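You operate a simulated robot arm through the tools that you are given. There is no shell and no other tool. Be economical: measure what you need, move in short steps, check, and stop when the job is done.

The job below is to be done with a simulated robot arm. You get a single attempt, and the scene is never put back.

TASK
Put things in order on the top of the small pine table. At the end: one of the felt foot pads from the top of the small pine table is on the white pill box; the clear cotton jar stands where the blue book light stood; the blue book light stands on top of the green sill oil tin; the cream lotion bottle stands where the white oil pad stood; the white oil pad stands where the clear cotton jar stood; whatever was shut is shut again. Leave all else as you found it, and nothing knocked over.
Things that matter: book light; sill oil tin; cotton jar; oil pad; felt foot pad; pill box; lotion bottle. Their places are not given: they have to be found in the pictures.

The check looks at the end state, three seconds after you hand in, the way a careful person would. Anything else that was tipped, shoved, dropped, spilled or broken makes it a failure.

THE ROBOT
A 6-joint arm with a two-finger parallel gripper, fixed in place. Base frame: the origin is at the foot of the arm, x ahead of it, y to its left, z up; the work surface is at about z = 0. Units: cm, degrees, N and s.
With the tool pointing down near the work surface it reaches from about 18 to 46 cm from the base axis. Its first joint turns from -70.0 to 70.0 degrees. Payload 1.9 kg.
The tool frame sits at the grasp point between the pads (the TCP): z along the fingers, y along the line on which they close. The tips reach 2.3 cm beyond it. Largest opening 9.4 cm; finger width 3.8, thickness 1; the body of the gripper, 5.4 by 9.6 cm, starts 3.9 cm behind the TCP.
Orientation is that of the tool frame in the base frame, as [roll, pitch, yaw] about the fixed x, y, z axes, in that order (R = Rz(yaw) Ry(pitch) Rx(roll)). With the fingers straight down and closing along the base's y, the tool's x points along the base's -x, its y along +y and its z along -z.

THE INTERFACE
- The arm moves only by the tool play_rows. Its argument "targets" is a list of rows, each a list of 3 entries, a list of its own where there are three numbers: the shift along the tool's x, y, z in cm, then the turn, a rotation vector about the tool's x, y, z in degrees, then the finger opening in cm, from 0 to 9.4. In form: [[[x, y, z], [wx, wy, wz], gripper], ...]. A call has 1 to 20 rows; each row shifts and turns the commanded pose from where the row before left it, along the tool's axes as they then stand. A row lasts 0.2 s, in which the tool goes at most 5 cm and 8.6 degrees; a call with a longer step from one row to the next is refused whole, and so is a gripper value outside its range. Where a pose cannot be reached the arm comes as near as it can. A force on the tool above 40 N (or 10 N above the force at the start of the call, whichever is more), or a blocked arm, ends the call early, and 0.2 s more pass. The fingers move at their own pace (about 10.8 cm/s each) and stop on an object; they squeeze with about 26 N. The grip force told is the motor's: it shows also when the fingers shut on nothing. Time passes only in rows, and 0.2 s behind the last, so rows that do not move let the fingers close. The reply holds the time, the measured pose of the TCP, the force on the tool along the base axes, the opening and the grip force, in the units named above and with some noise, and new pictures: "show" is both (left out), scene, wrist or none.
- Cameras (640 x 400 px; columns grow to the right, rows downward): "scene" is fixed at [5.91, 31.23, 42.82]; the picture's right is [-0.75, -0.66, 0.00], its down [-0.36, 0.40, -0.84] and it looks along [0.56, -0.63, -0.54] (base axes); focal length 214 px, centre (320, 200). "wrist" rides on the gripper at [-3.9, 0, -4.4] in the tool frame; the picture's right is [0.00, -1.00, 0.00], its down [0.97, 0.00, -0.24] and it looks along [0.24, 0.00, 0.97] (tool axes); focal length 218 px, centre (320, 200).
- pixel_to_xyz(camera, pixels): for up to 12 pixels [column, row] of the newest picture of that camera ("zoom" is the newest enlarged one), the place [x, y, z] in the base frame of the surface seen there, good to about 0.2 cm. It takes no simulated time.
- close_up(camera, box): a new picture of the part [left, top, right, bottom] of that camera's present view, enlarged. It takes no simulated time.
- hand_in(): hands the job in; it is judged then, once.

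Work in short steps. Measure before you move; look again where a grasp or a placing could have gone wrong, and mend it. You have 80 turns and 150 pictures in all, those below and enlarged ones among them. Open the gripper and draw the arm clear of the work before you hand the job in, unless the task says otherwise; then end with one line.

The tools are called after "Request:" as name(argument=value, ...) on one line, values as JSON. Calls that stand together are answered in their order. play_rows: Moves the arm, as the interface text tells. Its arguments: {"type":"object","properties":{"targets":{"type":"array"},"show":{"type":"string","enum":["both","scene","wrist","none"]}},"required":["targets"]} The other tools are called the same way: pixel_to_xyz (camera, pixels) gives the place of the surface under pixels of a picture; close_up (camera, box) takes an enlarged picture of a part of a camera's view; hand_in () hands the job in.

At the start:

```text
clock: 0.0
ee_pos: [25.59, -2.21, 33.82]
tcp_rot: [-180.0, -0.1, -179.9]
ft_force: [-0.1, -0.8, -0.7]
gripper_width: 9.4
grasp_force: 0.1
```

scene: 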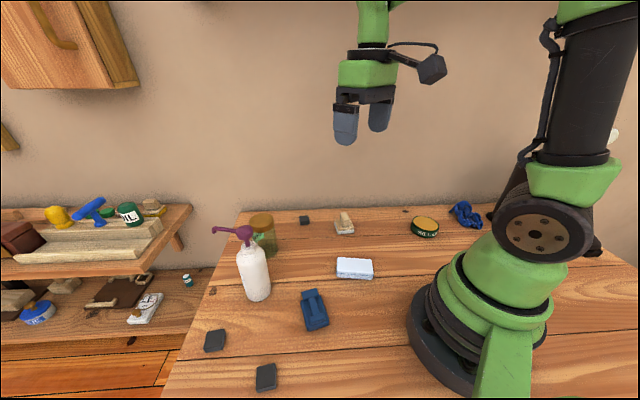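
wrist: 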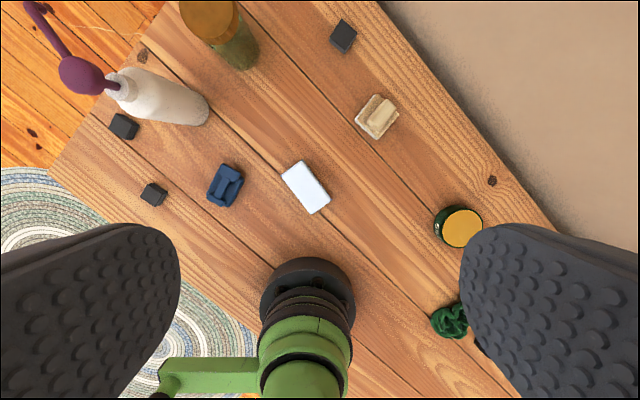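

The two pictures show the lotion bottle (255,270), the jar behind it (263,230), book light (314,310), a white object (354,268), a beige thing (344,225), a green and yellow tin (424,226) and dark pads. I'll enlarge both views to identify them.

Request:
close_up(camera="scene", box=[190, 190, 510, 390])

Request:
close_up(camera="wrist", box=[80, 0, 560, 300])

Request:
pixel_to_xyz(camera="wrist", pixels=[[123, 126], [153, 195], [225, 185], [306, 187], [376, 116], [343, 36], [461, 227], [449, 320], [208, 15], [120, 90], [190, 108], [245, 60]])

Request:
pixel_to_xyz(camera="scene", pixels=[[214, 341], [266, 378], [314, 310], [354, 266], [344, 220], [304, 220], [425, 224], [465, 214], [262, 220], [257, 280], [244, 232], [215, 229]])

```text
2.00 times, centred on (350, 290) of scene
```

zoom: 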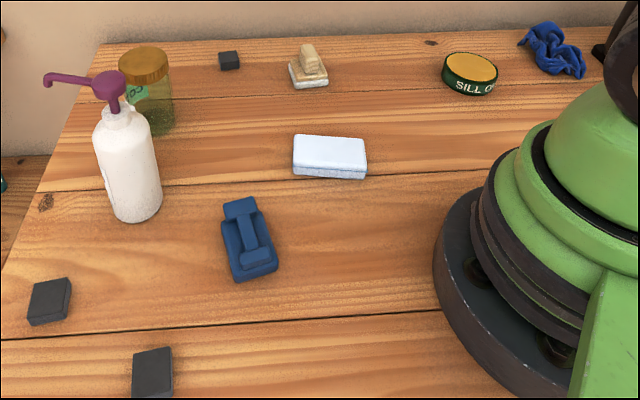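

```text
1.33 times, centred on (320, 150) of wrist
```

zoom: 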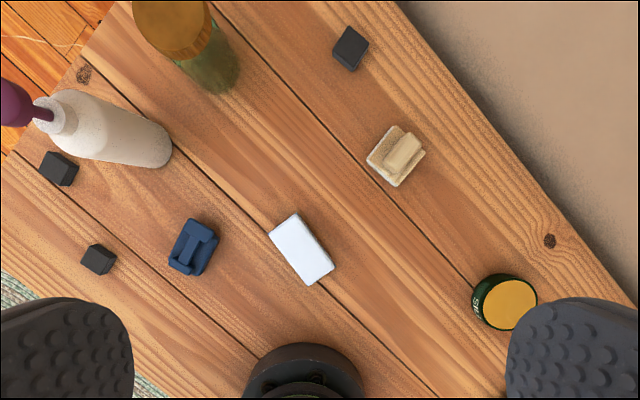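

```text
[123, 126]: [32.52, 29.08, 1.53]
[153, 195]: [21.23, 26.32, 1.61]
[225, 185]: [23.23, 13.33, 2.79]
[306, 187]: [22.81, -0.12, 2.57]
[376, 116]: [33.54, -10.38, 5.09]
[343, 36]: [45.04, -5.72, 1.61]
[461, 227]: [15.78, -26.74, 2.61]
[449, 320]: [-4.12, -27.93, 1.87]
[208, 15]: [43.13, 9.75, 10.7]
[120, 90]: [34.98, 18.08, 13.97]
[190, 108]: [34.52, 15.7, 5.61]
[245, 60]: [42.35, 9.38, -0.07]
```

```text
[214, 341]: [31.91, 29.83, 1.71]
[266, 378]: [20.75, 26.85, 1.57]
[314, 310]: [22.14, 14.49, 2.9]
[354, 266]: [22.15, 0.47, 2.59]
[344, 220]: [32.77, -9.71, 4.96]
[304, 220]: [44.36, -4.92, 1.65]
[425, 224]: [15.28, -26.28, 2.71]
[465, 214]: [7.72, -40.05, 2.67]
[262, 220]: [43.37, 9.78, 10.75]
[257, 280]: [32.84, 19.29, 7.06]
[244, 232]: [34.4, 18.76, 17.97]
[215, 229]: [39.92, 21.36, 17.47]
```

I take the blue thing near (22.5,14) as the light, and I read the white slab (22.5,0) as the pill box and the knobbed block (33,-10) as the oil pad. I'll move over the light at z≈18 for a closer look and to cross-check positions.

Request:
play_rows(targets=[[[0.6, 3.2, 3.2], [0, 0, 0], 9.4], [[0.6, 3.2, 3.2], [0, 0, 0], 9.4], [[0.6, 3.2, 3.2], [0, 0, 0], 9.4], [[0.6, 3.2, 3.2], [0, 0, 0], 9.4], [[0.5, 3.2, 3.2], [0, 0, 0], 9.4], [[0, 0, 0], [0, 0, 0], 9.4]])

```text
clock: 1.4
ee_pos: [22.84, 13.94, 18.03]
tcp_rot: [180.0, 0.0, 180.0]
ft_force: [0.2, 0.4, 0.0]
gripper_width: 9.38
grasp_force: 0.0
```

scene: 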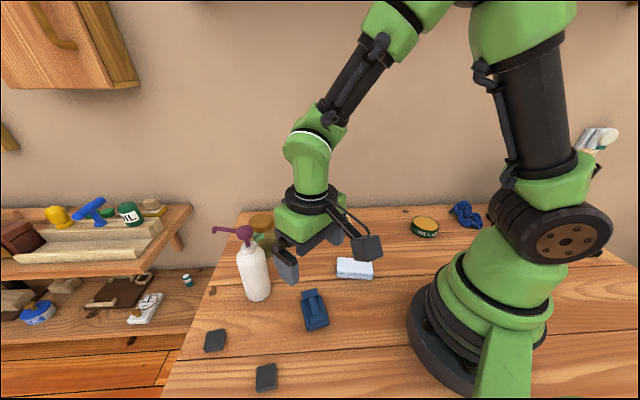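
wrist: 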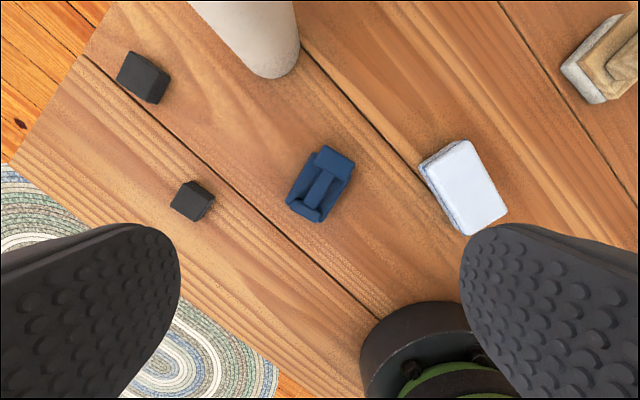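

The light is at wrist (320,185), its long axis slanting from (330,155) to (305,215). I'll enlarge it and measure its corners.

Request:
close_up(camera="wrist", box=[256, 130, 384, 230])

Request:
pixel_to_xyz(camera="wrist", pixels=[[324, 150], [352, 162], [335, 157], [322, 186], [320, 220], [287, 203], [309, 209], [302, 212], [305, 170], [340, 190], [330, 240], [360, 190]])

Request:
pixel_to_xyz(camera="scene", pixels=[[310, 293], [318, 322], [312, 310], [303, 300], [326, 318]])

```text
4.00 times, centred on (320, 180) of wrist
```

zoom: 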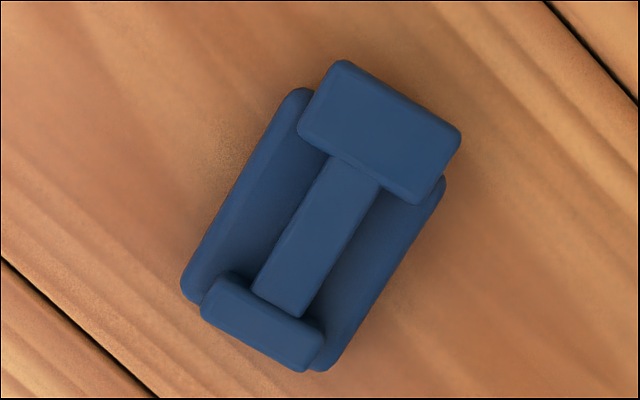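

```text
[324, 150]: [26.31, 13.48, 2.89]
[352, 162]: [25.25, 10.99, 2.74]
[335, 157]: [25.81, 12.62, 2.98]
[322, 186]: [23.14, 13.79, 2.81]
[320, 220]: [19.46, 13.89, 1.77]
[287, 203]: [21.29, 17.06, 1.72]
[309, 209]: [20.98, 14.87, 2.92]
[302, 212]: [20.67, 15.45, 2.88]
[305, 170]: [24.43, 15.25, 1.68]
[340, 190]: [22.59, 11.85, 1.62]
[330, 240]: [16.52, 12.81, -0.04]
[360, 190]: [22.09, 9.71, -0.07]
```

```text
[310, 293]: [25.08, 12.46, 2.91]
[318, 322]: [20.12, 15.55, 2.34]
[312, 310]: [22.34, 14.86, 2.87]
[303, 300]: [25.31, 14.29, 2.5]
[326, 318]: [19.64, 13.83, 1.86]
```

The slab's long axis runs about -28° from base x, and it is about 3.6 wide and 1.7 tall. I'll measure its edges on the enlarged picture.

Request:
pixel_to_xyz(camera="zoom", pixels=[[192, 290], [292, 98], [246, 195], [376, 275], [437, 188], [325, 358], [235, 270], [300, 360], [345, 70], [455, 130], [380, 130], [320, 230]])

```text
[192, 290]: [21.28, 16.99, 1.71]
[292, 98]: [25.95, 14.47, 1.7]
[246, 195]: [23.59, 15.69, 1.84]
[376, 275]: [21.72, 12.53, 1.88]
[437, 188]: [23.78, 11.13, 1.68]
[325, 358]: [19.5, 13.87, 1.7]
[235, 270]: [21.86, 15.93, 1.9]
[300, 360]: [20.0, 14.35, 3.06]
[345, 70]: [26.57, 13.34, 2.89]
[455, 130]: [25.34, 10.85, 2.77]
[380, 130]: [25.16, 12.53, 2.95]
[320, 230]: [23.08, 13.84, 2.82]
```

Slab centre comes out at (22.7,14.1) with yaw about -30°. I'll turn +30° about the tool z and come down to z≈6, then check.

Request:
play_rows(targets=[[[0.1, 0.1, 3], [0, 0, 7.5], 7], [[0, 0, 3], [0, 0, 7.5], 7], [[0, 0, 3], [0, 0, 7.5], 7], [[0, 0, 3], [0, 0, 7.5], 7], [[0, 0, 0], [0, 0, 0], 7]], show="wrist")

```text
clock: 2.6
ee_pos: [22.67, 14.0, 5.81]
tcp_rot: [-180.0, 0.0, 150.0]
ft_force: [0.1, 0.6, 0.2]
gripper_width: 7.02
grasp_force: 0.0
```

wrist: 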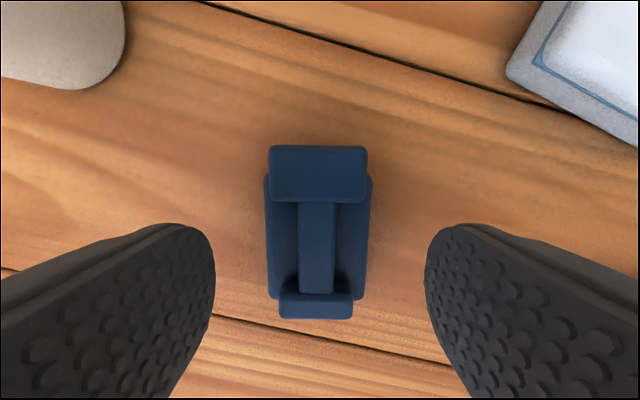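

The light lies square between the fingers. I'll go down to z≈2.6, close, and lift.

Request:
play_rows(targets=[[[0, 0, 1.6], [0, 0, 0], 7], [[0, 0, 1.5], [0, 0, 0], 7], [[0, 0, 0], [0, 0, 0], 7], [[0, 0, 0], [0, 0, 0], 2.5], [[0, 0, 0], [0, 0, 0], 2.5], [[0, 0, 0], [0, 0, 0], 2.5], [[0, 0, -3], [0, 0, 0], 2.5], [[0, 0, -4], [0, 0, 0], 2.5]])

```text
clock: 4.4
ee_pos: [22.58, 13.78, 9.7]
tcp_rot: [179.9, 0.1, 150.0]
ft_force: [0.5, 0.6, -0.9]
gripper_width: 4.43
grasp_force: 26.2
```

scene: 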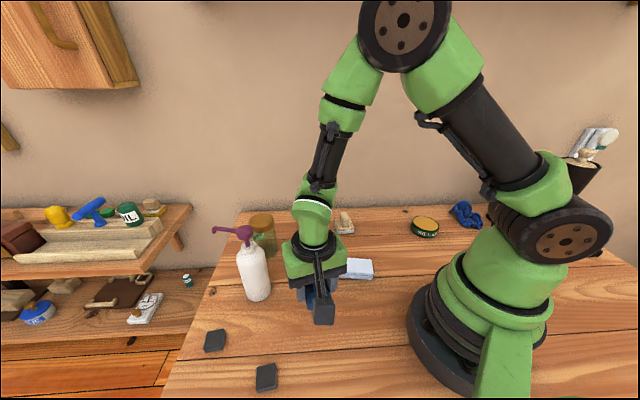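
wrist: 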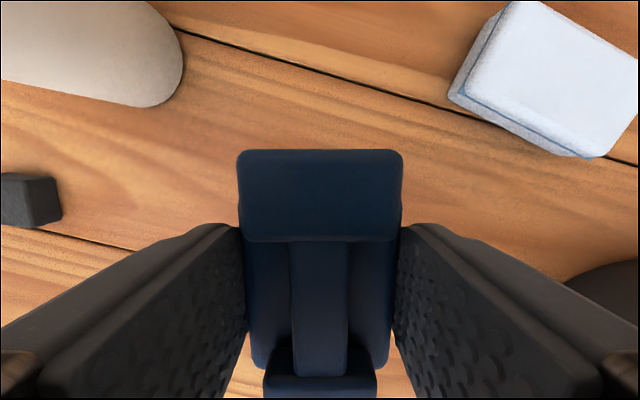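

The light is held flat (opening 4.4, 26 N). The tin at scene (424,226) is in clear view, so I'll enlarge it to find the top's centre and height before carrying.

Request:
close_up(camera="scene", box=[392, 206, 456, 246])

Request:
pixel_to_xyz(camera="zoom", pixels=[[210, 180], [440, 180], [320, 110], [320, 220], [320, 170], [320, 300]])

```text
10.00 times, centred on (424, 226) of scene
```

zoom: 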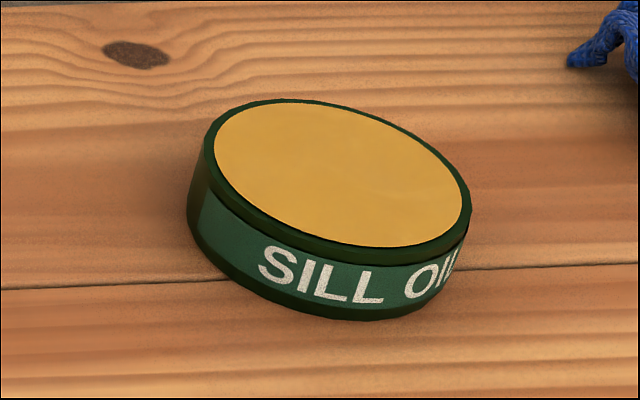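

```text
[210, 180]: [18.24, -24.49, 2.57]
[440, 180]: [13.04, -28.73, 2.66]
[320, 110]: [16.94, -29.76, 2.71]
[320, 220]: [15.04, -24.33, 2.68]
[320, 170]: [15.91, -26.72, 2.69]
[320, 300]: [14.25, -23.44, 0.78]
```

Now the rim extremes of the top ellipse, which is centred near zoom (340,178).

Request:
pixel_to_xyz(camera="zoom", pixels=[[208, 140], [466, 210], [285, 103], [390, 252], [340, 178], [222, 185], [440, 160], [340, 110], [320, 235]])

```text
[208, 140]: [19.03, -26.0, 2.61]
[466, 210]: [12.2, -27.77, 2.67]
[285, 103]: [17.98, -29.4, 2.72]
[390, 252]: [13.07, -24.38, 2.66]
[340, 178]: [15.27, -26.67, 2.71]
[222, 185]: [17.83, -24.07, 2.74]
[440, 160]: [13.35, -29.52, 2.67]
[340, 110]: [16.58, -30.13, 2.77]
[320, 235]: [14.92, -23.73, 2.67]
```

Tin centre is (15.6,-26.9), diameter about 7 and top at z 2.7. I'll raise the light and carry it over the tin in an outward arc at z≈15.

Request:
play_rows(targets=[[[0, 0, -4], [0, 0, 0], 2.5], [[0, 0, -1.5], [0, 0, 0], 2.5], [[-2.295, -3.375, 0], [0, 0, 0], 2.5], [[-2.295, -3.375, 0], [0, 0, 0], 2.5], [[-2.295, -3.375, 0], [0, 0, 0], 2.5], [[-2.295, -3.375, 0], [0, 0, 0], 2.5], [[-2.295, -3.375, 0], [0, 0, 0], 2.5], [[-0.563, -4.375, 0], [0, 0, 0], 2.5], [[-0.563, -4.375, 0], [0, 0, 0], 2.5], [[-0.563, -4.375, 0], [0, 0, 0], 2.5], [[-0.563, -4.375, 0], [0, 0, 0], 2.5], [[-0.563, -4.375, 0], [0, 0, 0], 2.5], [[0, 0, 0], [0, 0, 0], 2.5]])

```text
clock: 7.2
ee_pos: [15.65, -27.13, 15.2]
tcp_rot: [-180.0, -0.1, 150.0]
ft_force: [0.7, -0.3, -1.0]
gripper_width: 4.4
grasp_force: 26.3
```

scene: 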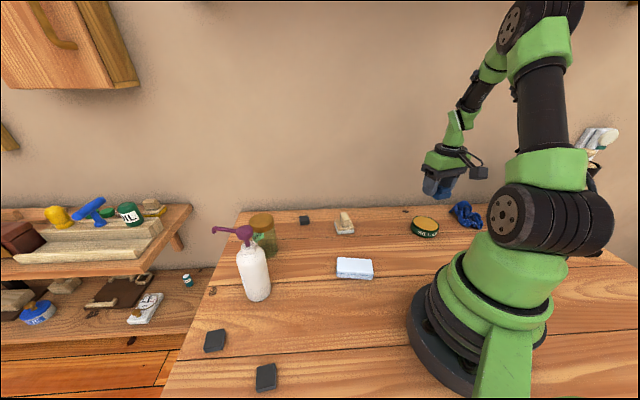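
wrist: 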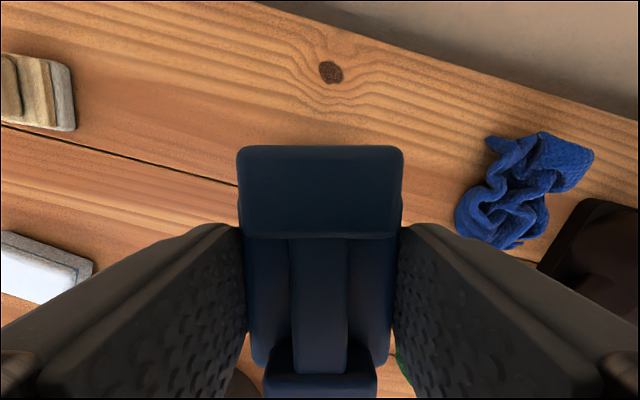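

I'm over the tin at (15.65,-27.1). I'll come down to z≈5.8, with the light's bottom about 0.35 above the tin, and look.

Request:
play_rows(targets=[[[0, 0.1, 3.5], [0, 0, 0], 2.5], [[0, 0.05, 3.5], [0, 0, 0], 2.5], [[0, 0, 2.0], [0, 0, 0], 2.5], [[0, 0, 0.4], [0, 0, 0], 2.5], [[0, 0, 0], [0, 0, 0], 2.5]], show="none")

Request:
close_up(camera="scene", box=[376, 176, 472, 246])

```text
clock: 8.4
ee_pos: [15.69, -26.74, 5.76]
tcp_rot: [180.0, 0.0, 150.1]
ft_force: [-0.2, -0.4, -0.7]
gripper_width: 4.41
grasp_force: 25.7
```

```text
5.71 times, centred on (424, 211) of scene
```

zoom: 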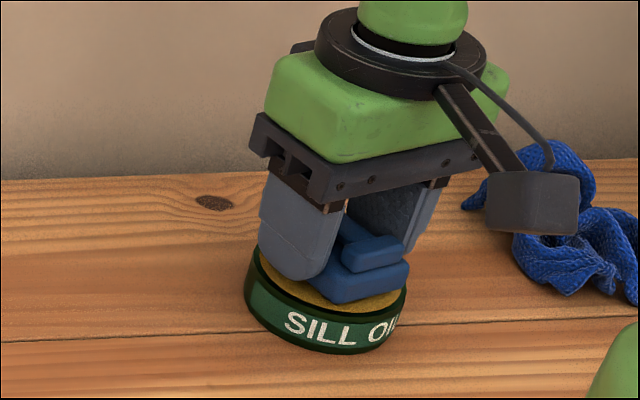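

The light is just above the tin and centred. I'll lower slightly until contact, and also measure the black box on the gripper's side so I know its clearance.

Request:
pixel_to_xyz(camera="zoom", pixels=[[530, 205], [490, 130], [330, 150], [540, 230]])

Request:
play_rows(targets=[[[0, 0, 0.15], [0, 0, 0], 2.5], [[0, 0, 0.1], [0, 0, 0], 2.5], [[0, 0, 0], [0, 0, 0], 2.5]], show="none")

```text
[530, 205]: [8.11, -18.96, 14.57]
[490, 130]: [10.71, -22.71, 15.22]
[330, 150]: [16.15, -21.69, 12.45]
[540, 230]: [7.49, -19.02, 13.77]
```

```text
clock: 9.2
ee_pos: [15.71, -26.74, 5.43]
tcp_rot: [180.0, 0.0, 150.0]
ft_force: [0.1, -0.9, -1.0]
gripper_width: 4.39
grasp_force: 26.1
```

No contact yet at z 5.43; I'll ease down a little further.

Request:
play_rows(targets=[[[0, 0, 0.08], [0, 0, 0], 2.5], [[0, 0, 0.0], [0, 0, 0], 2.5], [[0, 0, 0.07], [0, 0, 0], 2.5], [[0, 0, 0], [0, 0, 0], 2.5]], show="none")

Request:
close_up(camera="scene", box=[392, 206, 456, 246])

```text
clock: 10.2
ee_pos: [15.61, -26.86, 5.44]
tcp_rot: [180.0, 0.1, 149.9]
ft_force: [0.9, 0.4, 0.5]
gripper_width: 4.42
grasp_force: 25.7
```

```text
10.00 times, centred on (424, 226) of scene
```

zoom: 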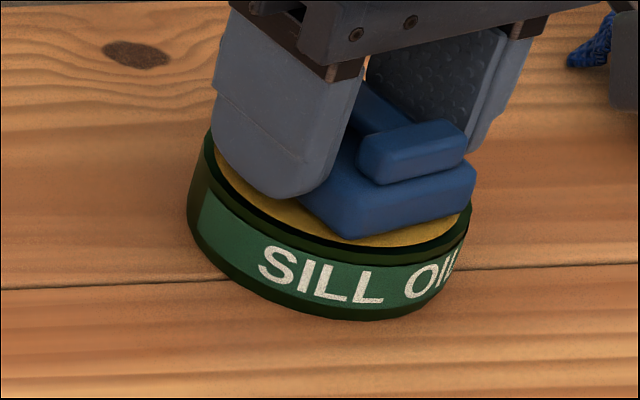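

The force rose by about 1.5 N and the light sits on the lid. I'll open gently and rise.

Request:
play_rows(targets=[[[0, 0, 0], [0, 0, 0], 5.2], [[0, 0, 0], [0, 0, 0], 6.4], [[0, 0, -1.5], [0, 0, 0], 6.4], [[0, 0, -4], [0, 0, 0], 6.4], [[0, 0, -4.5], [0, 0, 0], 6.4], [[0, 0, 0], [0, 0, 0], 6.4]])

Request:
close_up(camera="scene", box=[392, 206, 456, 246])

```text
clock: 11.6
ee_pos: [15.33, -26.9, 15.41]
tcp_rot: [180.0, 0.0, 150.0]
ft_force: [0.5, 0.2, -0.9]
gripper_width: 6.4
grasp_force: 0.0
```

scene: 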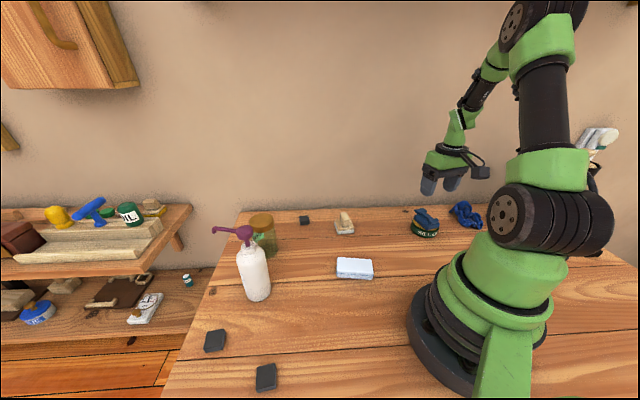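
wrist: 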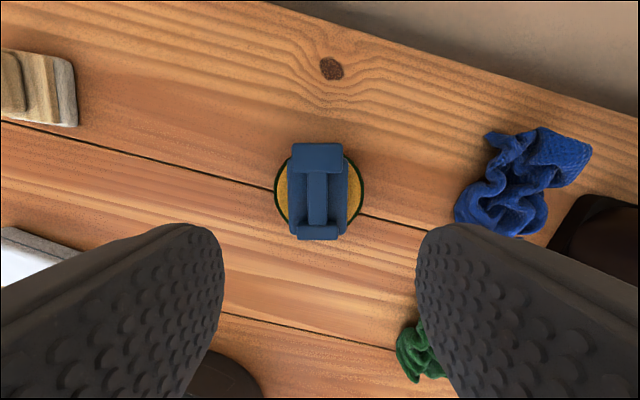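

```text
10.00 times, centred on (424, 226) of scene
```

zoom: 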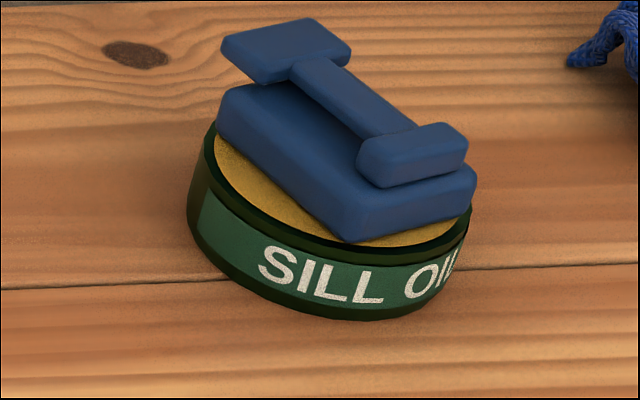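

The light sits squarely on the tin. Next I'll move over between the knobbed block and the pill box for a closer identification, turning back to yaw 180.

Request:
play_rows(targets=[[[-0.84, 3.6, -1], [0, 0, 0], 9.4], [[-0.84, 3.6, -1], [0, 0, 0], 9.4], [[-0.84, 3.6, -1], [0, 0, 0], 9.4], [[-0.84, 3.6, -1], [0, 0, 0], 9.4], [[-0.84, 3.6, -1], [0, 0, 0], 9.4], [[-0.84, 3.6, 0], [0, 0, 0], 9.4], [[-0.84, 3.6, 0], [0, 0, 0], 9.4], [[0, 0, 0], [0, 0, -7.5], 9.4], [[0, 0, 0], [0, 0, -7.5], 9.4], [[0, 0, 0], [0, 0, -7.5], 9.4], [[0, 0, 0], [0, 0, -7.5], 9.4], [[0, 0, 0], [0, 0, 0], 9.4]], show="wrist")

Request:
close_up(camera="wrist", box=[200, 60, 520, 260])

```text
clock: 14.2
ee_pos: [33.39, -7.87, 20.42]
tcp_rot: [180.0, 0.0, -179.9]
ft_force: [-0.5, -0.2, -1.0]
gripper_width: 9.4
grasp_force: 0.0
```

wrist: 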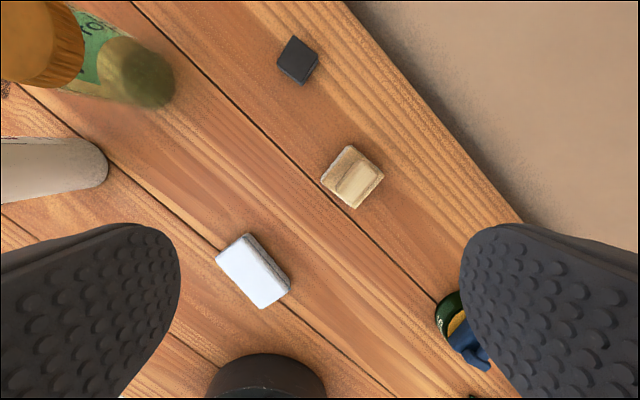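

```text
2.00 times, centred on (360, 160) of wrist
```

zoom: 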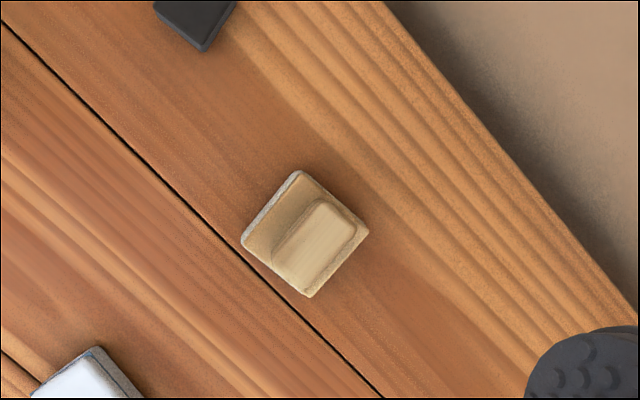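

The knobbed block is wood on a white pad, so it is the oil pad, and the grooved white slab is the pill box. I'll measure the oil pad corners, jar and box from here.

Request:
pixel_to_xyz(camera="zoom", pixels=[[298, 173], [366, 232], [308, 295], [243, 240], [320, 205], [350, 225], [308, 280], [280, 265], [318, 240]])

Request:
pixel_to_xyz(camera="wrist", pixels=[[20, 45], [77, 60], [174, 90], [150, 105], [120, 98], [100, 70], [30, 85], [60, 10], [244, 235], [288, 290], [262, 305], [217, 257]])

Request:
close_up(camera="scene", box=[200, 200, 360, 310])

```text
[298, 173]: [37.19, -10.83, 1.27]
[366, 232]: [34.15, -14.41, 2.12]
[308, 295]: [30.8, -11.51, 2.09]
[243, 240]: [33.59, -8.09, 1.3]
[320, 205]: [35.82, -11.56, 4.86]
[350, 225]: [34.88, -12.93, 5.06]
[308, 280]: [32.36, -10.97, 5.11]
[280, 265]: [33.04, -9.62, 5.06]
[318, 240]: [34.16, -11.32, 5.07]
```

```text
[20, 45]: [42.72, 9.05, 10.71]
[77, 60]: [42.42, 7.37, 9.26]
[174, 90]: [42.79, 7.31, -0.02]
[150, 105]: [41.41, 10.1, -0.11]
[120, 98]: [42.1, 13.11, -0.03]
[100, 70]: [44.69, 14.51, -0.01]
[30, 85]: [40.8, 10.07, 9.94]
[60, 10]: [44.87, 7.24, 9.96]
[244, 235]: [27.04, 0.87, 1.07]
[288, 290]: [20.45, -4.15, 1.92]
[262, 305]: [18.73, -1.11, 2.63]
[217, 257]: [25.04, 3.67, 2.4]
```

```text
3.64 times, centred on (280, 255) of scene
```

zoom: 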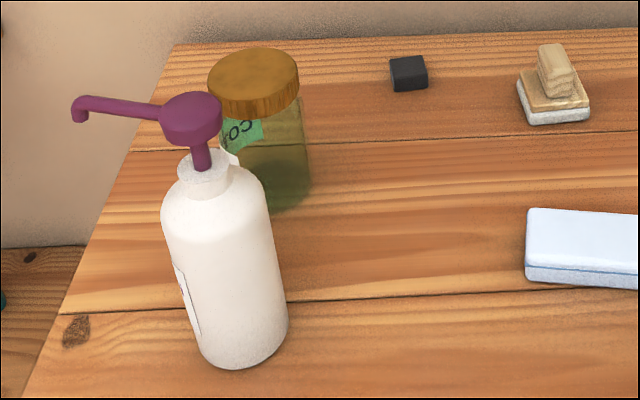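

The lid top is around (43,9.3,10.7), but the glass sides read through to the table. I'll move above the jar, high enough to clear the pump, for a direct look.

Request:
play_rows(targets=[[[-1.15, 3.97, -0.9], [0, 0, 0], 9.4], [[-1.15, 3.97, -0.9], [0, 0, 0], 9.4], [[-1.15, 3.97, -0.9], [0, 0, 0], 9.4], [[-1.15, 3.97, -0.9], [0, 0, 0], 9.4], [[0, 0, 0], [0, 0, 0], 9.4]], show="wrist")

Request:
close_up(camera="wrist", box=[160, 50, 400, 200])

```text
clock: 15.4
ee_pos: [37.95, 8.15, 24.06]
tcp_rot: [180.0, 0.1, 180.0]
ft_force: [-0.2, 0.4, -0.5]
gripper_width: 9.39
grasp_force: 0.1
```

wrist: 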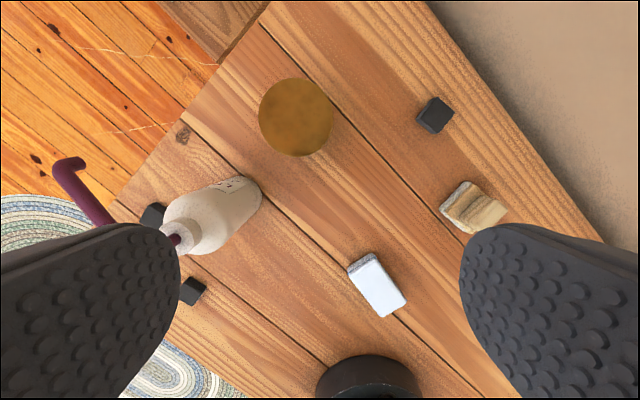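

```text
2.67 times, centred on (280, 125) of wrist
```

zoom: 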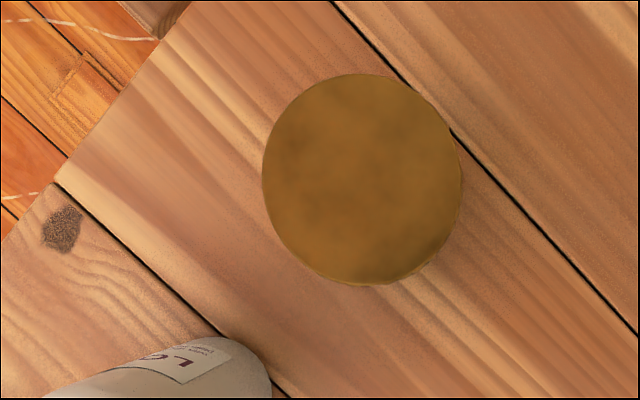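

Request:
pixel_to_xyz(camera="zoom", pixels=[[266, 180], [456, 180], [362, 79], [362, 275], [300, 110], [425, 255], [425, 110], [295, 245], [360, 178]])

Request:
pixel_to_xyz(camera="wrist", pixels=[[175, 240], [186, 222], [165, 210], [70, 165], [85, 195], [255, 200], [225, 215], [205, 205], [195, 225]])

```text
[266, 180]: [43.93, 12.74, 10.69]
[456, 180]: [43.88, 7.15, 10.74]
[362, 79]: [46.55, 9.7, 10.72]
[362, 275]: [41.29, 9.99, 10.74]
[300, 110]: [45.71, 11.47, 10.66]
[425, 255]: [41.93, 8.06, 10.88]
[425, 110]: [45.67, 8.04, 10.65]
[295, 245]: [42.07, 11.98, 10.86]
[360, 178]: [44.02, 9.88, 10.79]
```

```text
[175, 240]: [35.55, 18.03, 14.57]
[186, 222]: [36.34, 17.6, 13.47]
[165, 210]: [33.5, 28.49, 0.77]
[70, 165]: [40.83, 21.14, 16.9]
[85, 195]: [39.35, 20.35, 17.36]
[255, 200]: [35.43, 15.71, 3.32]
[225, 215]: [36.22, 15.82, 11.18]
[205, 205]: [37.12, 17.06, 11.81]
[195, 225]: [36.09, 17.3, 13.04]
```

The lid centre is (43.9,9.9), diameter about 5.5 and top at 10.75. I'll check where the lid ends and the body starts, and measure the bottle, in the scene view.

Request:
close_up(camera="scene", box=[200, 200, 296, 310])

Request:
pixel_to_xyz(camera="scene", pixels=[[261, 226], [261, 229], [261, 231], [254, 231], [269, 226], [244, 231], [247, 246], [249, 255], [262, 265], [258, 298], [242, 262], [270, 290]])

```text
3.64 times, centred on (248, 255) of scene
```

zoom: 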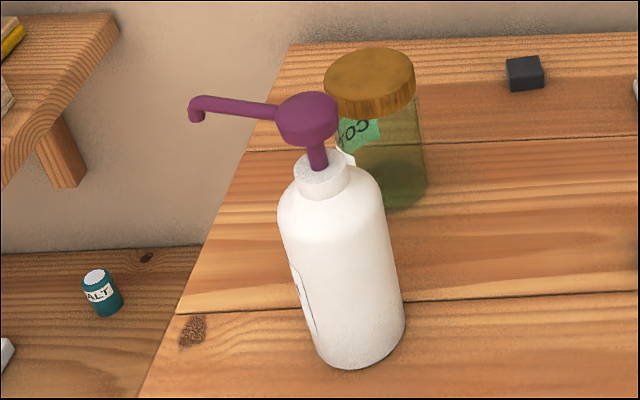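

```text
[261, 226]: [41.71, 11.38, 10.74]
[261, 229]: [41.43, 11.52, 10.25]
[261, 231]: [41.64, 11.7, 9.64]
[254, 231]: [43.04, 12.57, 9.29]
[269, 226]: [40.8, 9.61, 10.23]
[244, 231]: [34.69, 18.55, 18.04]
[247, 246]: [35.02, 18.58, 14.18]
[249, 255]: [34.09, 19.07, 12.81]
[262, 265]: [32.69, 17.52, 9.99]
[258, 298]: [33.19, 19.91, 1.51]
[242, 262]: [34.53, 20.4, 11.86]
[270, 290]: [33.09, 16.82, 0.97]
```

Lid sides run from about z 9 to 10.7, and the body below is free for the pads. I'll turn to yaw 210 so the side box stays away from the pump, and go above the jar at z≈15.5.

Request:
play_rows(targets=[[[-1.5, 0.44, 0], [0, 0, -7.5], 9.4], [[-1.54, 0.24, 0], [0, 0, -7.5], 9.4], [[-1.55, 0.03, 2.5], [0, 0, -7.5], 9.4], [[-1.53, -0.18, 3], [0, 0, -7.5], 9.4], [[0, 0, 3], [0, 0, 0], 9.4], [[0, 0, 0], [0, 0, 0], 9.4]])

```text
clock: 16.8
ee_pos: [43.75, 9.86, 15.56]
tcp_rot: [180.0, 0.0, -149.9]
ft_force: [0.5, -0.2, 0.0]
gripper_width: 9.38
grasp_force: 0.2
```

scene: 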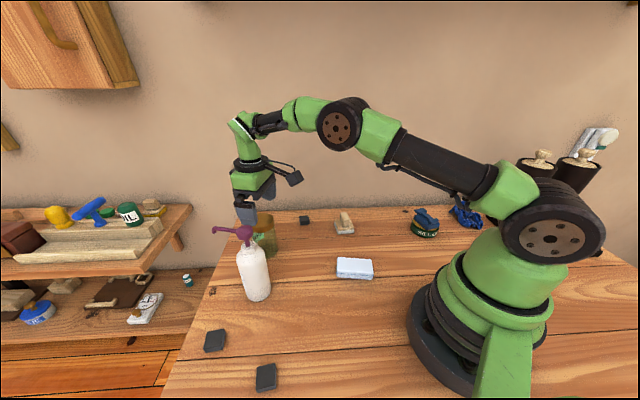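
wrist: 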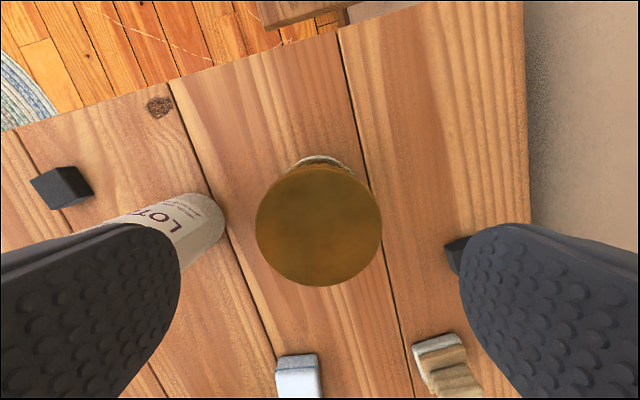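

The arm reaches and the lid is centred at wrist (318,225). I'll descend to z≈7.5 and check before closing.

Request:
play_rows(targets=[[[0, 0, 2.5], [0, 0, 0], 9.4], [[0, 0, 2.5], [0, 0, 0], 9.4], [[0, 0, 2], [0, 0, 0], 9.4], [[0, 0, 1], [0, 0, 0], 9.4], [[0, 0, 0], [0, 0, 0], 9.4]])

Request:
close_up(camera="scene", box=[200, 170, 328, 290])

```text
clock: 18.0
ee_pos: [43.87, 9.64, 7.4]
tcp_rot: [180.0, 0.1, -150.0]
ft_force: [0.3, 0.2, 0.6]
gripper_width: 9.42
grasp_force: 0.0
```

scene: 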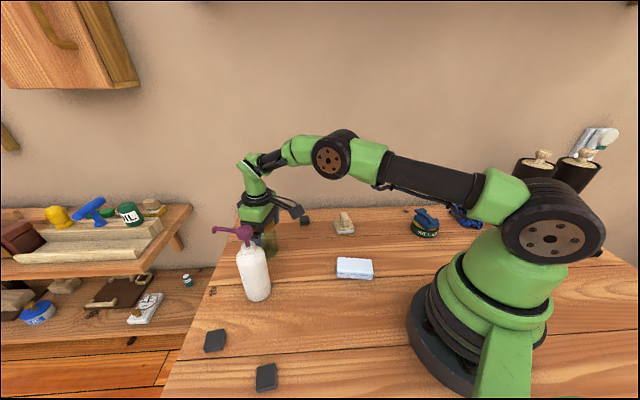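
wrist: 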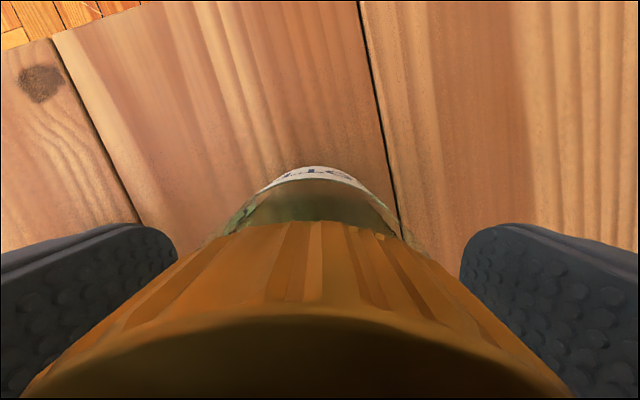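

```text
3.33 times, centred on (264, 230) of scene
```

zoom: 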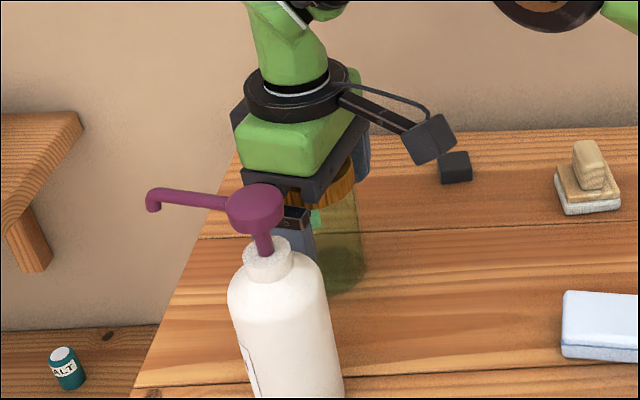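

The jar is between the fingers with palm clear of the lid. I'll go 0.25 lower, close, and lift 2 cm to check the jar comes up whole.

Request:
play_rows(targets=[[[0, 0, 0.25], [0, 0, 0], 9.4], [[0, 0, 0], [0, 0, 0], 7], [[0, 0, 0], [0, 0, 0], 4.6], [[0, 0, 0], [0, 0, 0], 4.6], [[0, 0, 0], [0, 0, 0], 4.6], [[0, 0, -1], [0, 0, 0], 4.6], [[0, 0, -1], [0, 0, 0], 4.6], [[0, 0, 0], [0, 0, 0], 4.6]])

Request:
close_up(camera="scene", box=[200, 170, 328, 290])

```text
clock: 19.8
ee_pos: [43.84, 9.76, 9.17]
tcp_rot: [180.0, 0.0, -149.9]
ft_force: [0.5, -0.5, -2.7]
gripper_width: 5.85
grasp_force: 26.6
```

scene: 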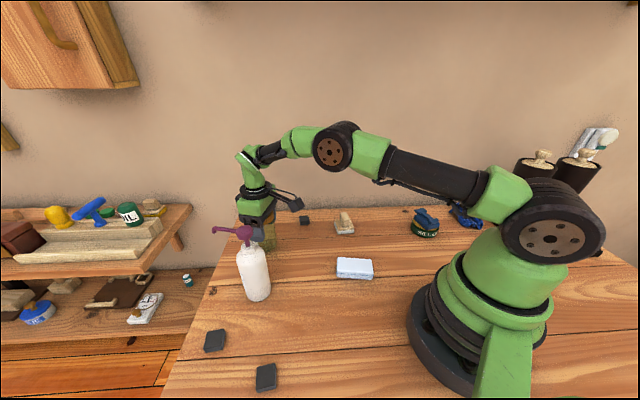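
wrist: 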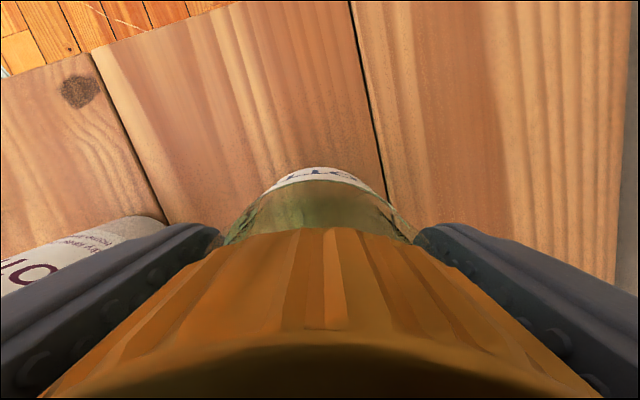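

```text
3.33 times, centred on (264, 230) of scene
```

zoom: 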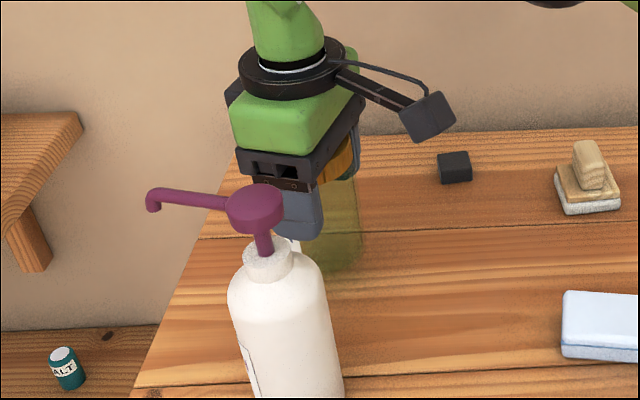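

The jar came up whole (opening 5.85, about 2 N of weight). I'll carry it away from the bottle via (34,4) to the light's old place (22.65,14.1), staying high.

Request:
play_rows(targets=[[[0, 0, -2], [0, 0, 0], 4.6], [[3.8, 0, -1], [0, 0, 0], 4.6], [[3.8, 0, -1], [0, 0, 0], 4.6], [[3.8, -0.07, 0], [0, 0, 0], 4.6], [[1.195, 3.605, 0], [0, 0, 0], 4.6], [[1.195, 3.605, 0], [0, 0, 0], 4.6], [[1.195, 3.605, 0], [0, 0, 0], 4.6], [[1.195, 3.605, 0], [0, 0, 0], 4.6], [[0, 0, 0], [0, 0, 0], 4.6]])

```text
clock: 21.8
ee_pos: [22.48, 14.25, 13.25]
tcp_rot: [180.0, 0.0, -149.9]
ft_force: [-0.2, -0.6, -2.2]
gripper_width: 5.78
grasp_force: 26.6
```

scene: 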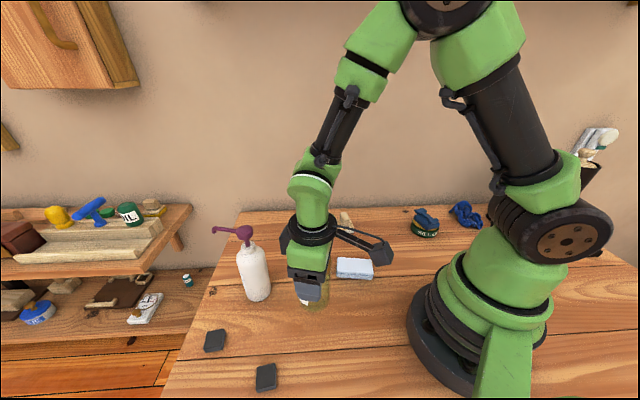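
wrist: 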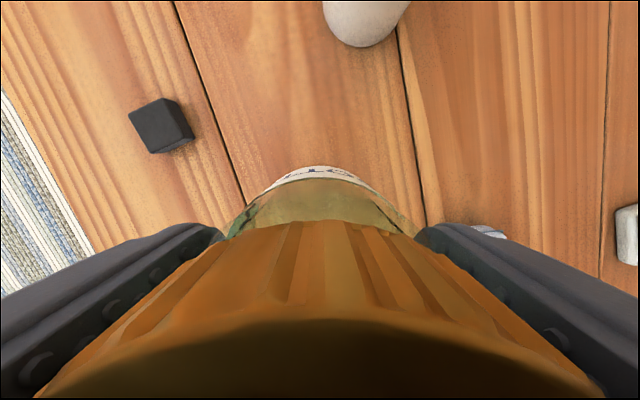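

I'm over (22.5,14.2) with the jar upright. I'll lower to just above the table, then ease into contact.

Request:
play_rows(targets=[[[-0.1, -0.1, 3], [0, 0, 0], 4.6], [[0, 0, 2.4], [0, 0, 0], 4.6], [[0, 0, 0.4], [0, 0, 0], 4.6], [[0, 0, 0.15], [0, 0, 0], 4.6], [[0, 0, 0.05], [0, 0, 0], 4.6], [[0, 0, 0], [0, 0, 0], 4.6]], show="none")

Request:
close_up(camera="scene", box=[250, 210, 390, 330])

```text
clock: 23.2
ee_pos: [22.91, 14.07, 7.38]
tcp_rot: [180.0, 0.2, -150.0]
ft_force: [0.5, 7.2, 15.5]
gripper_width: 5.55
grasp_force: 26.3
```

```text
3.33 times, centred on (320, 270) of scene
```

zoom: 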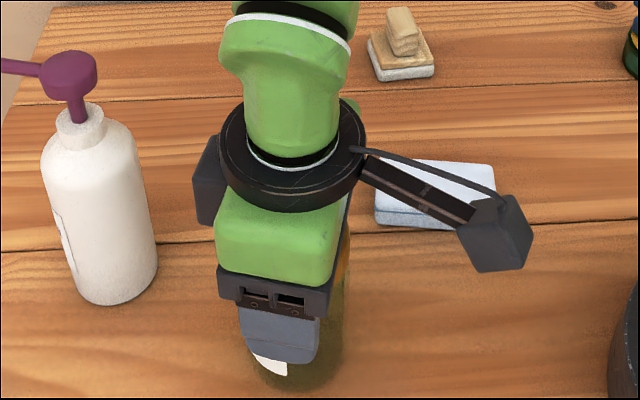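

Contact came a touch early (15 N at z 7.4). I'll back up 0.15 to relieve it, then open slowly and rise.

Request:
play_rows(targets=[[[0, 0, -0.15], [0, 0, 0], 4.6], [[0, 0, 0], [0, 0, 0], 4.6]])

Request:
close_up(camera="scene", box=[270, 260, 350, 330])

```text
clock: 23.8
ee_pos: [22.85, 13.93, 7.35]
tcp_rot: [180.0, 0.0, -150.0]
ft_force: [2.8, 0.3, 6.0]
gripper_width: 5.57
grasp_force: 26.3
```

scene: 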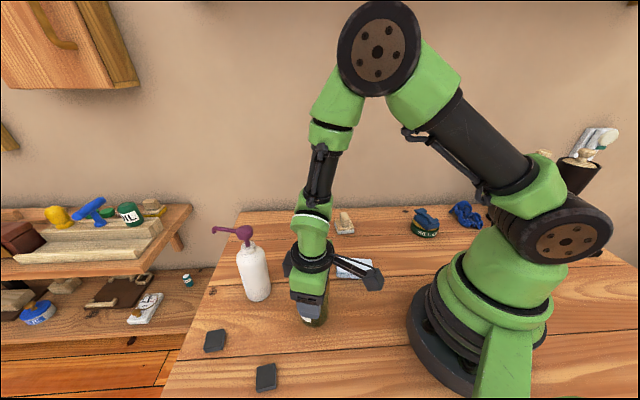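
wrist: 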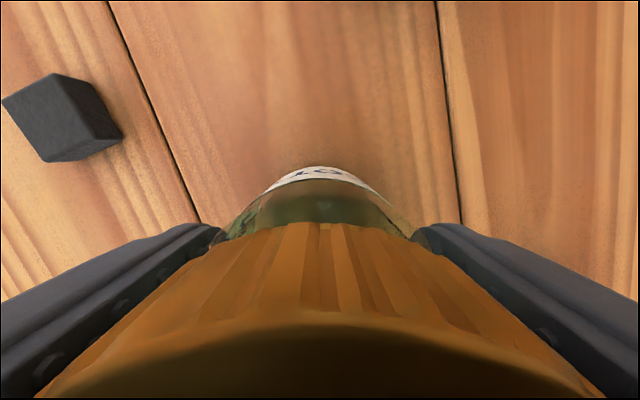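

```text
5.71 times, centred on (310, 295) of scene
```

zoom: 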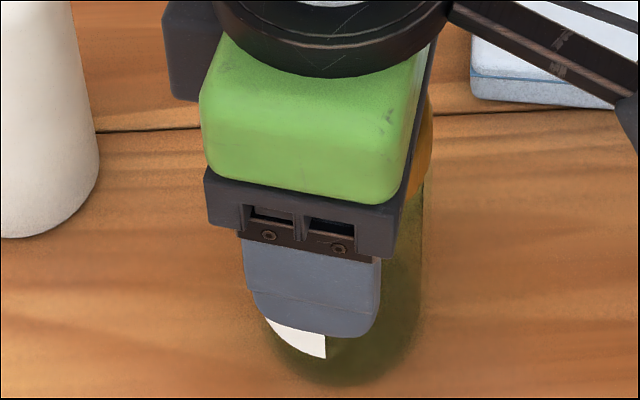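

The jar looks upright with light contact. I'll open gradually and rise.

Request:
play_rows(targets=[[[0, 0, 0], [0, 0, 0], 6], [[0, 0, 0], [0, 0, 0], 6.6], [[0, 0, 0], [0, 0, 0], 7.5], [[0, 0, 0], [0, 0, 0], 9], [[0, 0, -2], [0, 0, 0], 9], [[0, 0, -4], [0, 0, 0], 9], [[0, 0, -4], [0, 0, 0], 9], [[0, 0, 0], [0, 0, 0], 9]])

Request:
close_up(camera="scene", box=[220, 210, 380, 330])

```text
clock: 25.6
ee_pos: [22.87, 13.75, 17.23]
tcp_rot: [-180.0, 0.0, -150.0]
ft_force: [-0.2, -0.7, -0.4]
gripper_width: 8.99
grasp_force: 0.2
```

scene: 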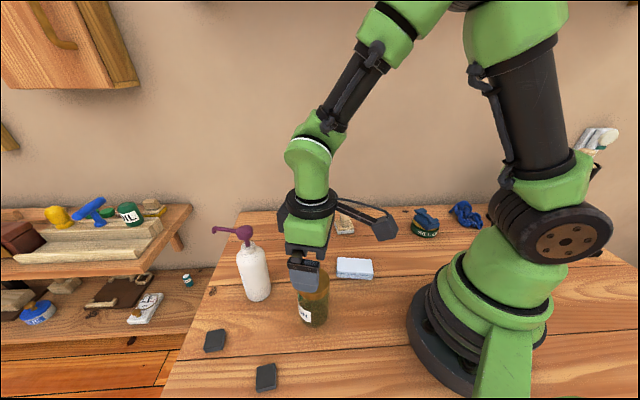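
wrist: 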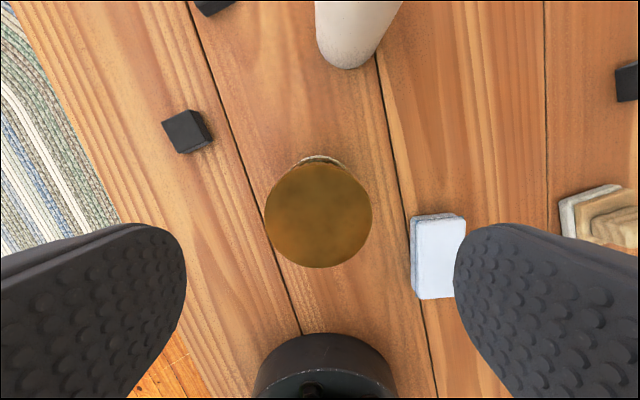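

```text
3.33 times, centred on (300, 270) of scene
```

zoom: 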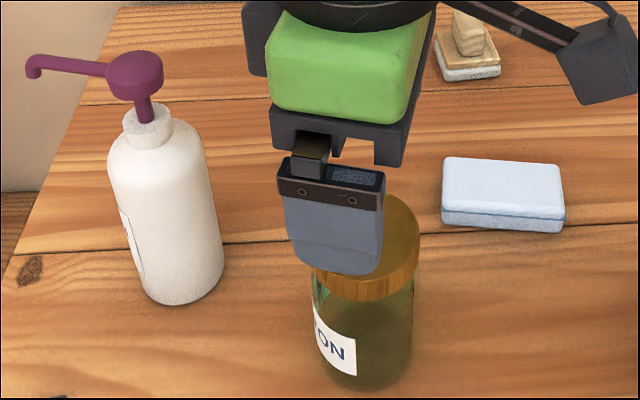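

The jar stands upright with its lid on. I'll confirm the lid's centre and level.

Request:
pixel_to_xyz(camera="wrist", pixels=[[267, 214], [370, 214], [318, 168], [318, 263], [318, 215]])

```text
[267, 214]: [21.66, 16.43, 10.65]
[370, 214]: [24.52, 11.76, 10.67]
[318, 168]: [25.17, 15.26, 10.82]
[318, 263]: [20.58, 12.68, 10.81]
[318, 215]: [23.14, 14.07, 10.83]
```

The lid is level at (23.0,14.05), so that placing is good. Next is the oil pad at about (34,-11.25), whose knob runs along -38°. I'll go over it and turn to yaw 142 so the fingers straddle the knob's narrow width.

Request:
play_rows(targets=[[[0.413, -3.894, 0], [0, 0, 0], 6], [[0.413, -3.894, 0], [0, 0, 0], 6], [[0.413, -3.894, 0], [0, 0, 0], 6], [[0.413, -3.894, 0], [0, 0, 0], 6], [[0.413, -3.894, 0], [0, 0, 0], 6], [[0.413, -3.894, 0], [0, 0, 0], 6], [[0.413, -3.894, 0], [0, 0, 0], 6], [[0, 0, 0.6], [0, 0, 8.5], 6], [[0, 0, 0.6], [0, 0, 8.5], 6], [[0, 0, 0.6], [0, 0, 8.5], 6], [[0, 0, 0.6], [0, 0, 8.5], 6], [[0, 0, 0.6], [0, 0, 8.5], 6], [[0, 0, 0.6], [0, 0, 8.5], 6], [[0, 0, 0.6], [0, 0, 8.5], 6], [[0, 0, 0.6], [0, 0, 8.5], 6], [[0, 0, 0], [0, 0, 0], 6]], show="wrist")

Request:
close_up(camera="wrist", box=[240, 120, 400, 260])

```text
clock: 29.0
ee_pos: [33.91, -10.92, 12.5]
tcp_rot: [179.9, 0.1, 141.8]
ft_force: [0.5, 0.0, 1.0]
gripper_width: 6.0
grasp_force: 0.1
```

wrist: 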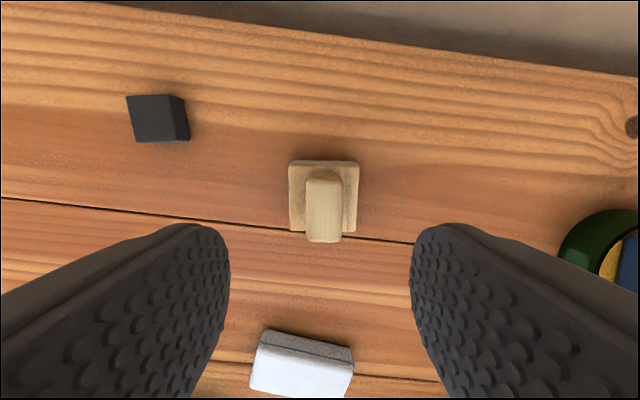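

```text
2.86 times, centred on (320, 190) of wrist
```

zoom: 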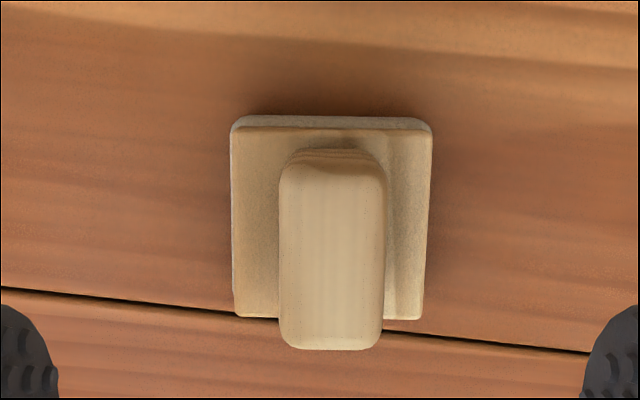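

The knob is aligned. I'll measure its centre.

Request:
pixel_to_xyz(camera="zoom", pixels=[[333, 255], [286, 255], [380, 255], [333, 165], [333, 340], [250, 130], [415, 130], [240, 310], [415, 312]])

```text
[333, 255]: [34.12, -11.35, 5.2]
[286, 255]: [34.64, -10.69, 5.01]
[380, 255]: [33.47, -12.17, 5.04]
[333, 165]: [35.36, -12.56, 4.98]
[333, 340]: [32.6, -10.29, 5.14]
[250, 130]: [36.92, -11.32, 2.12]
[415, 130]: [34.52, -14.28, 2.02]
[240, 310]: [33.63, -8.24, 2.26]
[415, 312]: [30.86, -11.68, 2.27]
```

Knob and base centre coincide at (34.0,-11.4). I'll correct by (0.1,-0.45), go down to z≈4.7 and grip the knob.

Request:
play_rows(targets=[[[-0.36, -0.29, 2], [0, 0, 0], 6], [[0, 0, 3], [0, 0, 0], 6], [[0, 0, 2], [0, 0, 0], 6], [[0, 0, 0.75], [0, 0, 0], 6], [[0, 0, 0], [0, 0, 0], 6], [[0, 0, 0], [0, 0, 0], 3], [[0, 0, 0], [0, 0, 0], 1], [[0, 0, 0], [0, 0, 0], 1], [[0, 0, 0], [0, 0, 0], 1]])

```text
clock: 31.0
ee_pos: [34.13, -11.2, 4.88]
tcp_rot: [179.9, 0.0, 141.9]
ft_force: [-1.0, 0.5, 0.3]
gripper_width: 2.12
grasp_force: 26.1
```

scene: 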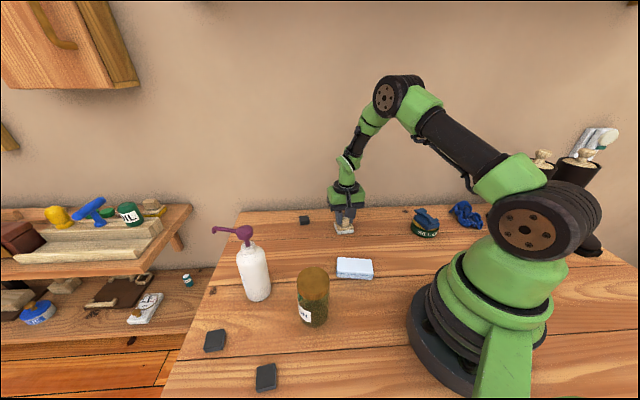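
wrist: 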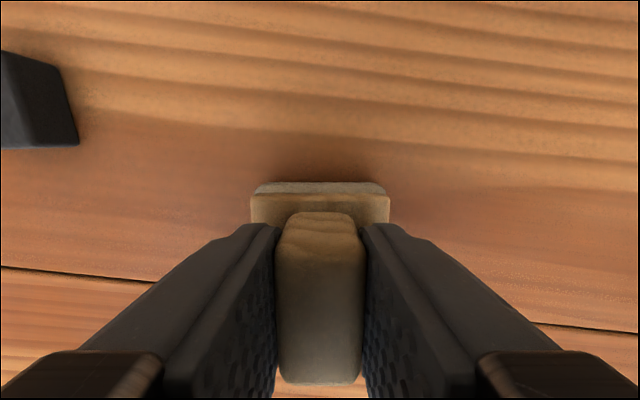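

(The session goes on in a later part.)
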